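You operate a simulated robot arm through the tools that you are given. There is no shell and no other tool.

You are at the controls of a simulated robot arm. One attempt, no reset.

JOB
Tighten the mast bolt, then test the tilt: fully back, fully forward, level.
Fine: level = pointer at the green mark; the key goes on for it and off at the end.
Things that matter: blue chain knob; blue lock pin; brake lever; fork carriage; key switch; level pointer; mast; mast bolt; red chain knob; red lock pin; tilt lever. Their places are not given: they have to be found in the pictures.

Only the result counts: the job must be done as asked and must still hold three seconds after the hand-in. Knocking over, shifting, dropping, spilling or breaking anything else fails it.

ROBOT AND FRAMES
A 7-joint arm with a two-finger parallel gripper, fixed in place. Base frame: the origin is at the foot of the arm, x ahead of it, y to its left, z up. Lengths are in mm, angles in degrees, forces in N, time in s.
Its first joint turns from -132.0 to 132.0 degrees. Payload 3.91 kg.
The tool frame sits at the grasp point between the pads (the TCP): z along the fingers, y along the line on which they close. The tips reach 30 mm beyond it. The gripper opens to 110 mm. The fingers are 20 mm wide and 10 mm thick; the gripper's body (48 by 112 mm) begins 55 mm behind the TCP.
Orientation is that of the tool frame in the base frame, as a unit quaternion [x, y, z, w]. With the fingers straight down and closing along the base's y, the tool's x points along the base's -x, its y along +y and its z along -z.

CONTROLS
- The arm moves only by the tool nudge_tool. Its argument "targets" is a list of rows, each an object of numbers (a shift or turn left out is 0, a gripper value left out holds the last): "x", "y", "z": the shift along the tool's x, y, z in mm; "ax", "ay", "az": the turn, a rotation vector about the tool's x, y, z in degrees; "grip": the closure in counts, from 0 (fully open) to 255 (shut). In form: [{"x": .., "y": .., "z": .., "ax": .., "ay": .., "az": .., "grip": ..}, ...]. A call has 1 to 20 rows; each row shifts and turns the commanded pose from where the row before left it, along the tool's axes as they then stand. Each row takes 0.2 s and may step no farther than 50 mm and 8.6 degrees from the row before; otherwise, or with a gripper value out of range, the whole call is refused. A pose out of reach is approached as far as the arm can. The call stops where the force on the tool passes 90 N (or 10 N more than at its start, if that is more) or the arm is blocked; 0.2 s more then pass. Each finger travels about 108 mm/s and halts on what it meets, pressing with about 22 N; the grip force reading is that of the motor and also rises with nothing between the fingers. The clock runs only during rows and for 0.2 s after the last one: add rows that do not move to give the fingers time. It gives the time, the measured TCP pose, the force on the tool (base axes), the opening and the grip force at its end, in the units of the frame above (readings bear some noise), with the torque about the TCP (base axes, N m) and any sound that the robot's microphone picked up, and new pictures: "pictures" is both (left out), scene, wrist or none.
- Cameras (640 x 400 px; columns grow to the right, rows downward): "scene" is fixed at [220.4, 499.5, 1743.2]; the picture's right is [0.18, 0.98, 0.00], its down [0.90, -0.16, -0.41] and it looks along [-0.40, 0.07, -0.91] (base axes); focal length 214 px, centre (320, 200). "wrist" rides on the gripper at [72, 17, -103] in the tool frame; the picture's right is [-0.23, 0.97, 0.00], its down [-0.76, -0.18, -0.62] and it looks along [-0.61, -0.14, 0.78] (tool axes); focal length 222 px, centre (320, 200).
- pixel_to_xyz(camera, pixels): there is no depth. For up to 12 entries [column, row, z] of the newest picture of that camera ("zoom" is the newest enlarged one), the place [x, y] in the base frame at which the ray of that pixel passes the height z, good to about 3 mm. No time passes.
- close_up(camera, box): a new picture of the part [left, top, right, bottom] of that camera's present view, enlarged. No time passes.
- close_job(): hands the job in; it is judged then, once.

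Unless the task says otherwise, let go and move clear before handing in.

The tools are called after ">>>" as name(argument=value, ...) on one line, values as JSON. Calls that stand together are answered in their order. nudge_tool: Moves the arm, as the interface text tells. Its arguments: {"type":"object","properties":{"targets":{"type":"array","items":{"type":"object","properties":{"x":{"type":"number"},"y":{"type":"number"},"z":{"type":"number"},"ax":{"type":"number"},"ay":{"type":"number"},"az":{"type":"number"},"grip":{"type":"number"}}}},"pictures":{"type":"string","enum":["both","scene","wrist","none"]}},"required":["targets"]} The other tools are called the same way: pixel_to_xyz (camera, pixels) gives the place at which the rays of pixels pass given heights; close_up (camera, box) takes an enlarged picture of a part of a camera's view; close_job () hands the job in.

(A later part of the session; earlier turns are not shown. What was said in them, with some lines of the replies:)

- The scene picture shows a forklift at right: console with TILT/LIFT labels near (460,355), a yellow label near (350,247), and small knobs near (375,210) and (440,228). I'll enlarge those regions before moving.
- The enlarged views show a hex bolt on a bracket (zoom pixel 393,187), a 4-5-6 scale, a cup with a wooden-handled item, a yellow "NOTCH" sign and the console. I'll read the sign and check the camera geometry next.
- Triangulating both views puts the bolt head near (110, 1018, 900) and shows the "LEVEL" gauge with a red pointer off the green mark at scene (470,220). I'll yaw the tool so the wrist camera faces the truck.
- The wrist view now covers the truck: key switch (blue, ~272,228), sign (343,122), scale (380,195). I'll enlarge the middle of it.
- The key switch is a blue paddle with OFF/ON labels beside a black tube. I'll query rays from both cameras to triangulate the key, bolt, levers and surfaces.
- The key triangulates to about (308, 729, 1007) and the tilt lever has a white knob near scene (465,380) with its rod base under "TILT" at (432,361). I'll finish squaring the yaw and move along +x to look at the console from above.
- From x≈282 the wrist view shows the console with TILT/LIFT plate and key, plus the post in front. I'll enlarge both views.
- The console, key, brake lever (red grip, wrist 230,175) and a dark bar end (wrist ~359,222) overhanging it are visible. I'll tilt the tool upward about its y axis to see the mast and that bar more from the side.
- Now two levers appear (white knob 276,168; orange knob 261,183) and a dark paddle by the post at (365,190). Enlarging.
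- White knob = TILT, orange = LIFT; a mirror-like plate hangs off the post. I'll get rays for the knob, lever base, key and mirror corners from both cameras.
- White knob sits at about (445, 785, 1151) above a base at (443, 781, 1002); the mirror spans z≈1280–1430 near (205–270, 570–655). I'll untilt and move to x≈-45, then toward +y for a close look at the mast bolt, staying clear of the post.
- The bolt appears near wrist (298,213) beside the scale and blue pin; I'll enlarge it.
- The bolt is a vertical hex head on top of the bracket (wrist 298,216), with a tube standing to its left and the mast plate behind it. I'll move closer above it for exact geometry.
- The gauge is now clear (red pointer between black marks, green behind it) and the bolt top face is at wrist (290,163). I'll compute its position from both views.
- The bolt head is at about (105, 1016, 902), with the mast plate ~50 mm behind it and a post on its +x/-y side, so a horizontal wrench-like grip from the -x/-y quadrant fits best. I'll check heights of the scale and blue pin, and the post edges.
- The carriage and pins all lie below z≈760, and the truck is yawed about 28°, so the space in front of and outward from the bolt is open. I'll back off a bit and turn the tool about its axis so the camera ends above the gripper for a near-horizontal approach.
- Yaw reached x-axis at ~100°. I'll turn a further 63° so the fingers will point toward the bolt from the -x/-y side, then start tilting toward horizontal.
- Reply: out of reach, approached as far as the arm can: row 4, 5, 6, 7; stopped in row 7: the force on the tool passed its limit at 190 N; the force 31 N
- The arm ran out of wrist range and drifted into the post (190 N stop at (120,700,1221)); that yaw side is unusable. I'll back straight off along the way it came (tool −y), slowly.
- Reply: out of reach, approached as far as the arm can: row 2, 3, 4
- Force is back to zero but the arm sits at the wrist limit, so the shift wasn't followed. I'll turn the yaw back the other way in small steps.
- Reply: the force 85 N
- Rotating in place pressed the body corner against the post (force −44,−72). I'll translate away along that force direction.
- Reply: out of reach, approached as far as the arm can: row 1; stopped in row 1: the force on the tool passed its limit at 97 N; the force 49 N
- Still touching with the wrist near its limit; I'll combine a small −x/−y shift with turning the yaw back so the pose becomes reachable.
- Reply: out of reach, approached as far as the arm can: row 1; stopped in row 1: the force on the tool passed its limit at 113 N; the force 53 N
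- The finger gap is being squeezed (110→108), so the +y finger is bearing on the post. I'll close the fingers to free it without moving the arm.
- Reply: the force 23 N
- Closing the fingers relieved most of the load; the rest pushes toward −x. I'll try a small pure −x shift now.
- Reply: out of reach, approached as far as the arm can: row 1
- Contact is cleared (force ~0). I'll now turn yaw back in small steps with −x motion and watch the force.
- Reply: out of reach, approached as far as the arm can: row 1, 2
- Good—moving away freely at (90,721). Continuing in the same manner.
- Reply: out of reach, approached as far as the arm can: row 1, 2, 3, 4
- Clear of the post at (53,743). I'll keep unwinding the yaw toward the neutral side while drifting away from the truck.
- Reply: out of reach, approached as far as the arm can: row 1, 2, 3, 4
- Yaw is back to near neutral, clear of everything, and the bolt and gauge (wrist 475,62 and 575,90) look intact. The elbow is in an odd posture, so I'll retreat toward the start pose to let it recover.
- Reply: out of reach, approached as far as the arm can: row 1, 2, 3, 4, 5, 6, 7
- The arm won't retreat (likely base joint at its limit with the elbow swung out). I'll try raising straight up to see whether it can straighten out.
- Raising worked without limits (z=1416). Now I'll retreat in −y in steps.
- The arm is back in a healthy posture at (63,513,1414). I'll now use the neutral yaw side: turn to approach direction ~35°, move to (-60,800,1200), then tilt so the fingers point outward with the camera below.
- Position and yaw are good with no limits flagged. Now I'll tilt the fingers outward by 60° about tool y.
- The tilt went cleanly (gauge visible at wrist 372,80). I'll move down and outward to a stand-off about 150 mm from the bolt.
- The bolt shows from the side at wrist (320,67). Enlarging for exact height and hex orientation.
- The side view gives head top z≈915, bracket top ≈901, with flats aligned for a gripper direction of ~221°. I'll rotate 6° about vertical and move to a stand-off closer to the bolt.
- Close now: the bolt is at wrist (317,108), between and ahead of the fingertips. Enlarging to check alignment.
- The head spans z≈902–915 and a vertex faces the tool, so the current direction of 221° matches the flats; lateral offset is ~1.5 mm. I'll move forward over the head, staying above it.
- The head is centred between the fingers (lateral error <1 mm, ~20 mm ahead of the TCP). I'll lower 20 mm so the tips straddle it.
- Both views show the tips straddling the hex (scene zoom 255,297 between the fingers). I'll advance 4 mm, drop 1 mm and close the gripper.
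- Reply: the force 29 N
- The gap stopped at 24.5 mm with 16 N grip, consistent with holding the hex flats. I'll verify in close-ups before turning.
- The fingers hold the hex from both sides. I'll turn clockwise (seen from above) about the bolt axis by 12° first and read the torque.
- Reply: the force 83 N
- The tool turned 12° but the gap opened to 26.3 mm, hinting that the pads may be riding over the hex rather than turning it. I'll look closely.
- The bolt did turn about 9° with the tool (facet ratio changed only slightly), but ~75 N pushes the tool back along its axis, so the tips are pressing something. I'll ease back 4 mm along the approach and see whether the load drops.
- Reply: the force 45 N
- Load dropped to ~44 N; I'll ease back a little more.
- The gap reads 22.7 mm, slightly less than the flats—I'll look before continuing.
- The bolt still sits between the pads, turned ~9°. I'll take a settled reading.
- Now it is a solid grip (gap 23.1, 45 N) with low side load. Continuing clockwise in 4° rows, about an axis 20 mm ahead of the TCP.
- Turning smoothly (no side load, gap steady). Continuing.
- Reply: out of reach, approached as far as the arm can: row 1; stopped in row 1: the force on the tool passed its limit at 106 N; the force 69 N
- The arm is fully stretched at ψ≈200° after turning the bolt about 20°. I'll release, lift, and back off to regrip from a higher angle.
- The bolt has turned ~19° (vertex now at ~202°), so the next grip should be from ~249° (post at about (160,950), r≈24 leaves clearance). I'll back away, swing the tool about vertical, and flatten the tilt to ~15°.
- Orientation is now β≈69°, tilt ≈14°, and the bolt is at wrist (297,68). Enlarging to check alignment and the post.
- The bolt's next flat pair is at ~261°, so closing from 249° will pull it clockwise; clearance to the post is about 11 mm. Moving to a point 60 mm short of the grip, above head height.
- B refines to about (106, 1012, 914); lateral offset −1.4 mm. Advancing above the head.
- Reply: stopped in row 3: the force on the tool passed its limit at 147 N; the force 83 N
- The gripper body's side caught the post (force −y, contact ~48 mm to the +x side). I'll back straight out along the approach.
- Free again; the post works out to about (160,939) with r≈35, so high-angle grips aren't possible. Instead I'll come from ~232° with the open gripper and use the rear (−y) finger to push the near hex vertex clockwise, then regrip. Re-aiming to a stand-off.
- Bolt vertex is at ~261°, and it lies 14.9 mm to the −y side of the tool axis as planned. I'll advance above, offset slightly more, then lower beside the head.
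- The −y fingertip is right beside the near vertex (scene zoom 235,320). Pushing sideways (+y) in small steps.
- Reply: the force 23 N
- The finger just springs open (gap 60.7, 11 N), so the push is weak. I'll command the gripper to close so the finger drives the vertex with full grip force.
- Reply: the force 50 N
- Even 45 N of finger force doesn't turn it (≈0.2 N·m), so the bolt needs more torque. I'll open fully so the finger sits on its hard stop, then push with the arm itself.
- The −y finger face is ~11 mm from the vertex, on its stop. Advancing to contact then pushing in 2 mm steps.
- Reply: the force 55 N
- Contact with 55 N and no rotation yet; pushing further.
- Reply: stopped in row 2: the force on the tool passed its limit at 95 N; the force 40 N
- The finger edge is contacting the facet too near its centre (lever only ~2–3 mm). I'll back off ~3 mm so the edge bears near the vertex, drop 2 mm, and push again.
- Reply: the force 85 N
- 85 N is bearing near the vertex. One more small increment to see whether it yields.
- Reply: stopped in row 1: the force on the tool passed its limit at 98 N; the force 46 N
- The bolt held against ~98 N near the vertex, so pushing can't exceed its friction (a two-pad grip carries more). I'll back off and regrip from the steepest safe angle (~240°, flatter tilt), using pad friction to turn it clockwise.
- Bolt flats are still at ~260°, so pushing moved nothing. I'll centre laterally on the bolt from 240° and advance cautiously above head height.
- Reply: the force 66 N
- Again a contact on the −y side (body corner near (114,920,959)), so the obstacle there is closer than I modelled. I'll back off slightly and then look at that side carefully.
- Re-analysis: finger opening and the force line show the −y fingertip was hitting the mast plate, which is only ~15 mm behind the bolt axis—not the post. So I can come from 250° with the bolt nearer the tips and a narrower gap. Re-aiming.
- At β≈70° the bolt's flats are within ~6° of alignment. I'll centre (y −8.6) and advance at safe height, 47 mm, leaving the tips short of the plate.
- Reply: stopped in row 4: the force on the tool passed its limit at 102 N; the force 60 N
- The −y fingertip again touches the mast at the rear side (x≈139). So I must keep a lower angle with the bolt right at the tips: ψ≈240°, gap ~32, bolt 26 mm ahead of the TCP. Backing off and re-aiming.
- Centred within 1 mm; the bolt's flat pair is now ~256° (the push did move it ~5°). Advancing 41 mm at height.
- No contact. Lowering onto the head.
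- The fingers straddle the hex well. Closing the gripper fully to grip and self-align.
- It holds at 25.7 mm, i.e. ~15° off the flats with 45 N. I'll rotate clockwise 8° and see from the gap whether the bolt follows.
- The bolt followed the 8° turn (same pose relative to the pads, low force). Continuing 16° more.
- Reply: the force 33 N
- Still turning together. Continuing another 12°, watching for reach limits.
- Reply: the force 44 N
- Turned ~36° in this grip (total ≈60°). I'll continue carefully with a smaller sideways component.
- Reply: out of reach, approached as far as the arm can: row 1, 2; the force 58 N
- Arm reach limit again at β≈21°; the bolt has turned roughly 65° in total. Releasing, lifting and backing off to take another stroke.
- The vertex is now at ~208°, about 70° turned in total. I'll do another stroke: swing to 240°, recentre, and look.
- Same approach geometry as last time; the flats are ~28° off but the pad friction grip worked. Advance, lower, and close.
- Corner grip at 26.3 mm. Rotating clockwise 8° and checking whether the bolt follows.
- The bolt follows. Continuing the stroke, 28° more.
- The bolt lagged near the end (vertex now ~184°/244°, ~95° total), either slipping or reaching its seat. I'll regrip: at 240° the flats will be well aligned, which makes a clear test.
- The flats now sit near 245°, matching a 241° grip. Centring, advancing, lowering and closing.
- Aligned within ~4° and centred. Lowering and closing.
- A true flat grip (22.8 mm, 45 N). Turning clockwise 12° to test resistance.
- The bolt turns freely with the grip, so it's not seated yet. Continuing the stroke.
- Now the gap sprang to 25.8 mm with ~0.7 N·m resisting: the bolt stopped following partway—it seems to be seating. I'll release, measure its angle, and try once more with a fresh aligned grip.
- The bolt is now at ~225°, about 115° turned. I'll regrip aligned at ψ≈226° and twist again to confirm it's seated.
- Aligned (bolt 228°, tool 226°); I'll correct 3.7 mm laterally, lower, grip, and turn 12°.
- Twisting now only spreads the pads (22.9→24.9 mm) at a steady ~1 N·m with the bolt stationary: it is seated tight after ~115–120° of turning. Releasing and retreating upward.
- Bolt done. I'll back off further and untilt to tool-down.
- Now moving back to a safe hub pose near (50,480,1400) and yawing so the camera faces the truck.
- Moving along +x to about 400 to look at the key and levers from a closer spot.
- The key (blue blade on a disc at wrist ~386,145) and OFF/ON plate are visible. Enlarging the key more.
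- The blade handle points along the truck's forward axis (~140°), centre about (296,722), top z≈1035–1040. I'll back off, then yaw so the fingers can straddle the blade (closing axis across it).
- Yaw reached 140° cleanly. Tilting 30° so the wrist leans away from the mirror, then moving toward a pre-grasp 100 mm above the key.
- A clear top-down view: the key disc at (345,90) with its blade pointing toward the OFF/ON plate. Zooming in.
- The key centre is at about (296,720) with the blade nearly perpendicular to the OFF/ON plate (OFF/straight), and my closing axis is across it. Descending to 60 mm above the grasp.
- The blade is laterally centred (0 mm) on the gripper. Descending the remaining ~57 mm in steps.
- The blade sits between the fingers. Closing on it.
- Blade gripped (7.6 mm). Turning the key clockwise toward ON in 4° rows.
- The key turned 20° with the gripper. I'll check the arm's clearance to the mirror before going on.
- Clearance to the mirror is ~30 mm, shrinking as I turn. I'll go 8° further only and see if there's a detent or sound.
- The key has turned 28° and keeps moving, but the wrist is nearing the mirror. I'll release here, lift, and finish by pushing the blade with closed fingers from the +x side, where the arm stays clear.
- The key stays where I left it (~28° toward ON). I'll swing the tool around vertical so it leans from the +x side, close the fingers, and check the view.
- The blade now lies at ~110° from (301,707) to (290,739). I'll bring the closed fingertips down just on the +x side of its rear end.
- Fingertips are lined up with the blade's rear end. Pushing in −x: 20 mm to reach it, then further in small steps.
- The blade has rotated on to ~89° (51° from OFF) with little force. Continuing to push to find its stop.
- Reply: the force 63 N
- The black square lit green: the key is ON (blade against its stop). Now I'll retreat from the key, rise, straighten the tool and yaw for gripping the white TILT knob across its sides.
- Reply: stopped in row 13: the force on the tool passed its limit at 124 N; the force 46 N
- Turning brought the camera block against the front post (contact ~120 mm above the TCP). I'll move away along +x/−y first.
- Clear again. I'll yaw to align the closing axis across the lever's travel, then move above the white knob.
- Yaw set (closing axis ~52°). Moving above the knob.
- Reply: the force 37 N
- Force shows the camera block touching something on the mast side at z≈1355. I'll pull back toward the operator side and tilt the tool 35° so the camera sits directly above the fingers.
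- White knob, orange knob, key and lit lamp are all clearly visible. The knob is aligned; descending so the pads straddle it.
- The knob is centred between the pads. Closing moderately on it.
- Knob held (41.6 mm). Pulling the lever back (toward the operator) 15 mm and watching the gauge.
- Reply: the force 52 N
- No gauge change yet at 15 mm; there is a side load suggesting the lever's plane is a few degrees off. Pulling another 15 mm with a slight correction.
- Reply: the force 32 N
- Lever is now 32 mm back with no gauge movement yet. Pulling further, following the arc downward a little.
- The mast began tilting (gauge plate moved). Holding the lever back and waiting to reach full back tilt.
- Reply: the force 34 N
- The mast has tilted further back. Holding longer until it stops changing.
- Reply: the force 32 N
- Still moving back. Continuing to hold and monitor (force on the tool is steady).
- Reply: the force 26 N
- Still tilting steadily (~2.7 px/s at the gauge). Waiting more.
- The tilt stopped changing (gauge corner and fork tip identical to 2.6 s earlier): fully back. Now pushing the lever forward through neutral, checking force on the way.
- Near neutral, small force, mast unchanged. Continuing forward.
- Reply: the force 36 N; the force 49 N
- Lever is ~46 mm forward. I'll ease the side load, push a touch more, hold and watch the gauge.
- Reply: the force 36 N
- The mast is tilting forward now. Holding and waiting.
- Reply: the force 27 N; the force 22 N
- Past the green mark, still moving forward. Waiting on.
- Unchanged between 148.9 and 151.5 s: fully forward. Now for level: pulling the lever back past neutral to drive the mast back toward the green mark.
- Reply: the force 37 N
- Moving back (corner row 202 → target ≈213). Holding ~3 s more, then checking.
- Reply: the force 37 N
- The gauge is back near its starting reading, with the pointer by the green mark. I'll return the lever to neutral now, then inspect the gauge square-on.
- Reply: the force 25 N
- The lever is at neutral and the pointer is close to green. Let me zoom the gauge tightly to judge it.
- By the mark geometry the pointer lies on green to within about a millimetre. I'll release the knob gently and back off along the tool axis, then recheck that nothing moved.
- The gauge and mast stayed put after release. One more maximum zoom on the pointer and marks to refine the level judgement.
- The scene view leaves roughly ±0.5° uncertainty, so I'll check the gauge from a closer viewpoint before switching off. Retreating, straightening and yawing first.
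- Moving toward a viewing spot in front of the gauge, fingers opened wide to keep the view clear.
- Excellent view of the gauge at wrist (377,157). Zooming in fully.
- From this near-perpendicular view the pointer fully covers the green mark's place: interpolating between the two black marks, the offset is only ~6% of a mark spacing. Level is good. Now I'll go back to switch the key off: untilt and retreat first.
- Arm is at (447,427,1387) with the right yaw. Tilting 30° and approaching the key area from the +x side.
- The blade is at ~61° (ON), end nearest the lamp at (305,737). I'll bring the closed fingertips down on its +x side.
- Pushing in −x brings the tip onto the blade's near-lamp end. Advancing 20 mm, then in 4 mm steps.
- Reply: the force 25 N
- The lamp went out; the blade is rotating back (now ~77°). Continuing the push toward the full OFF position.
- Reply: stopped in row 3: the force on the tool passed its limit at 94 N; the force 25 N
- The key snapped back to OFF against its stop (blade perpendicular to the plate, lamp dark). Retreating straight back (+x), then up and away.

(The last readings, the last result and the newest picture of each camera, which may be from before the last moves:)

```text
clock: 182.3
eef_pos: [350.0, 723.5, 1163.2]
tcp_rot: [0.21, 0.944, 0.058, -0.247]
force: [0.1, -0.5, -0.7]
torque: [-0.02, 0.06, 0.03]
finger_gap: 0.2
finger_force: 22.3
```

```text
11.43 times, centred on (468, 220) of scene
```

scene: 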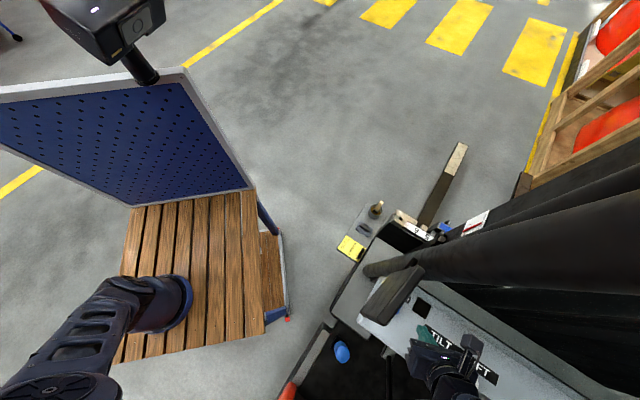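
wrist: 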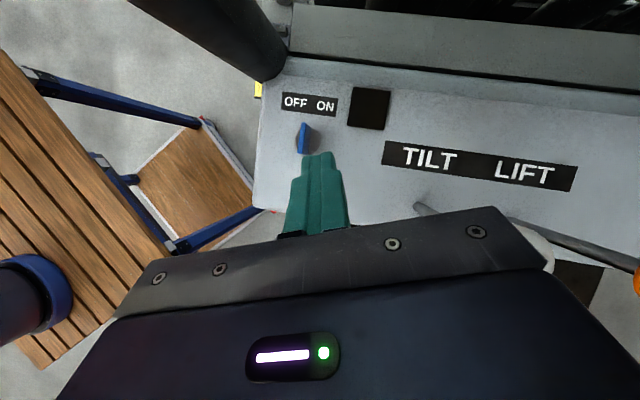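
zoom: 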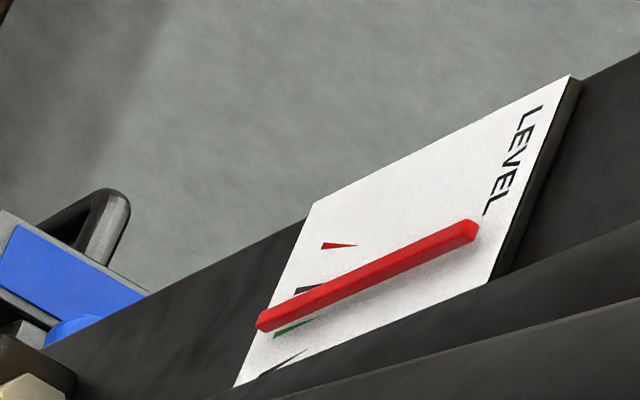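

Key OFF, gauge unchanged. Moving well clear of the truck.

>>> nudge_tool(targets=[{"x": -8.6, "y": -27.6, "z": -33.5}, {"x": -8.6, "y": -27.6, "z": -33.5}, {"x": -8.6, "y": -27.6, "z": -33.5}, {"x": -8.6, "y": -27.6, "z": -33.5}, {"x": -8.6, "y": -27.6, "z": -33.5}, {"x": -8.6, "y": -27.6, "z": -33.5}, {"x": -8.6, "y": -27.6, "z": -33.5}, {"x": -8.6, "y": -27.6, "z": -33.5}])

>>> close_up(camera="scene", box=[330, 180, 510, 400])

>>> close_up(camera="scene", box=[425, 205, 485, 245])

```text
clock: 184.1
eef_pos: [426.3, 439.7, 1359.5]
tcp_rot: [0.211, 0.944, 0.059, -0.247]
force: [0.8, 0.3, -1.6]
torque: [-0.03, 0.02, 0.03]
finger_gap: 0.0
finger_force: 22.1
```

scene: 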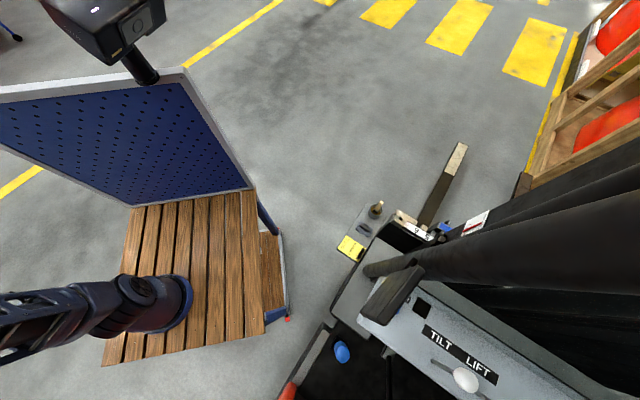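
wrist: 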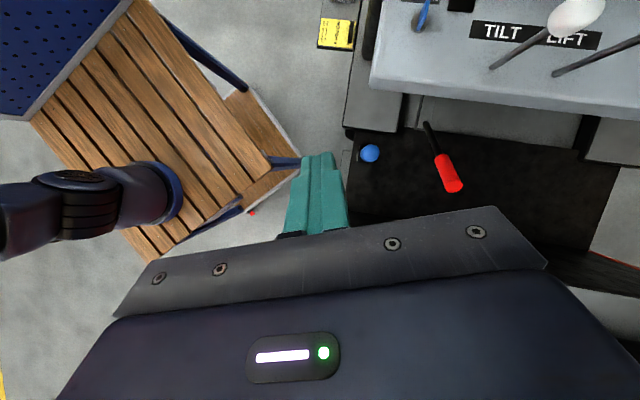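

```text
1.82 times, centred on (420, 290) of scene
```

zoom: 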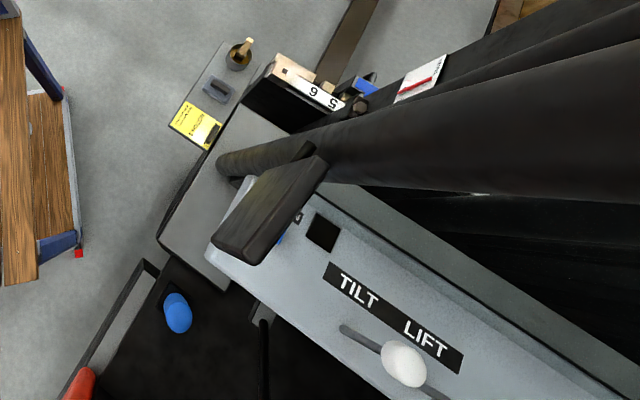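

```text
10.00 times, centred on (455, 225) of scene
```

zoom: 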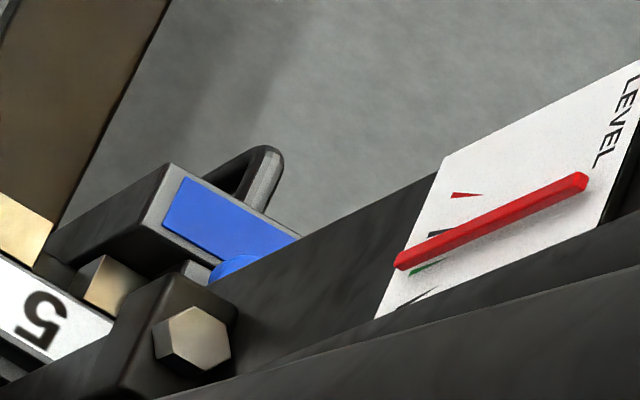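

The key is off with its lamp dark, and the pointer is on the green mark. The bolt is still as I left it, the lever is at neutral, nothing else has moved, and the arm is clear. Handing in.

>>> close_job()

```text
The job is handed in.
```

I've handed the job in: the mast bolt is tight, the tilt test is done, and the mast is level with the key off.

- **Mast bolt:** I turned it about 115–120° clockwise, until it stopped moving under roughly 1 N·m.
- **Tilt test:** I turned the key on and the lamp lit green. I held the lever until the mast stopped moving fully back, then fully forward. Then I brought it to level.
- **Level:** seen almost square-on, the pointer covers the green mark, off by about 6% of a mark spacing. It had not moved in the last picture before hand-in.
- **Key:** it is back at OFF against its stop, and the lamp is dark.
- **Contacts:** the gripper hit the front post once at 190 N and again at lower force. Fingertips touched the mast plate several times near the bolt. The camera block also touched the post or something next to it twice. The pictures show nothing knocked over, shifted or damaged.
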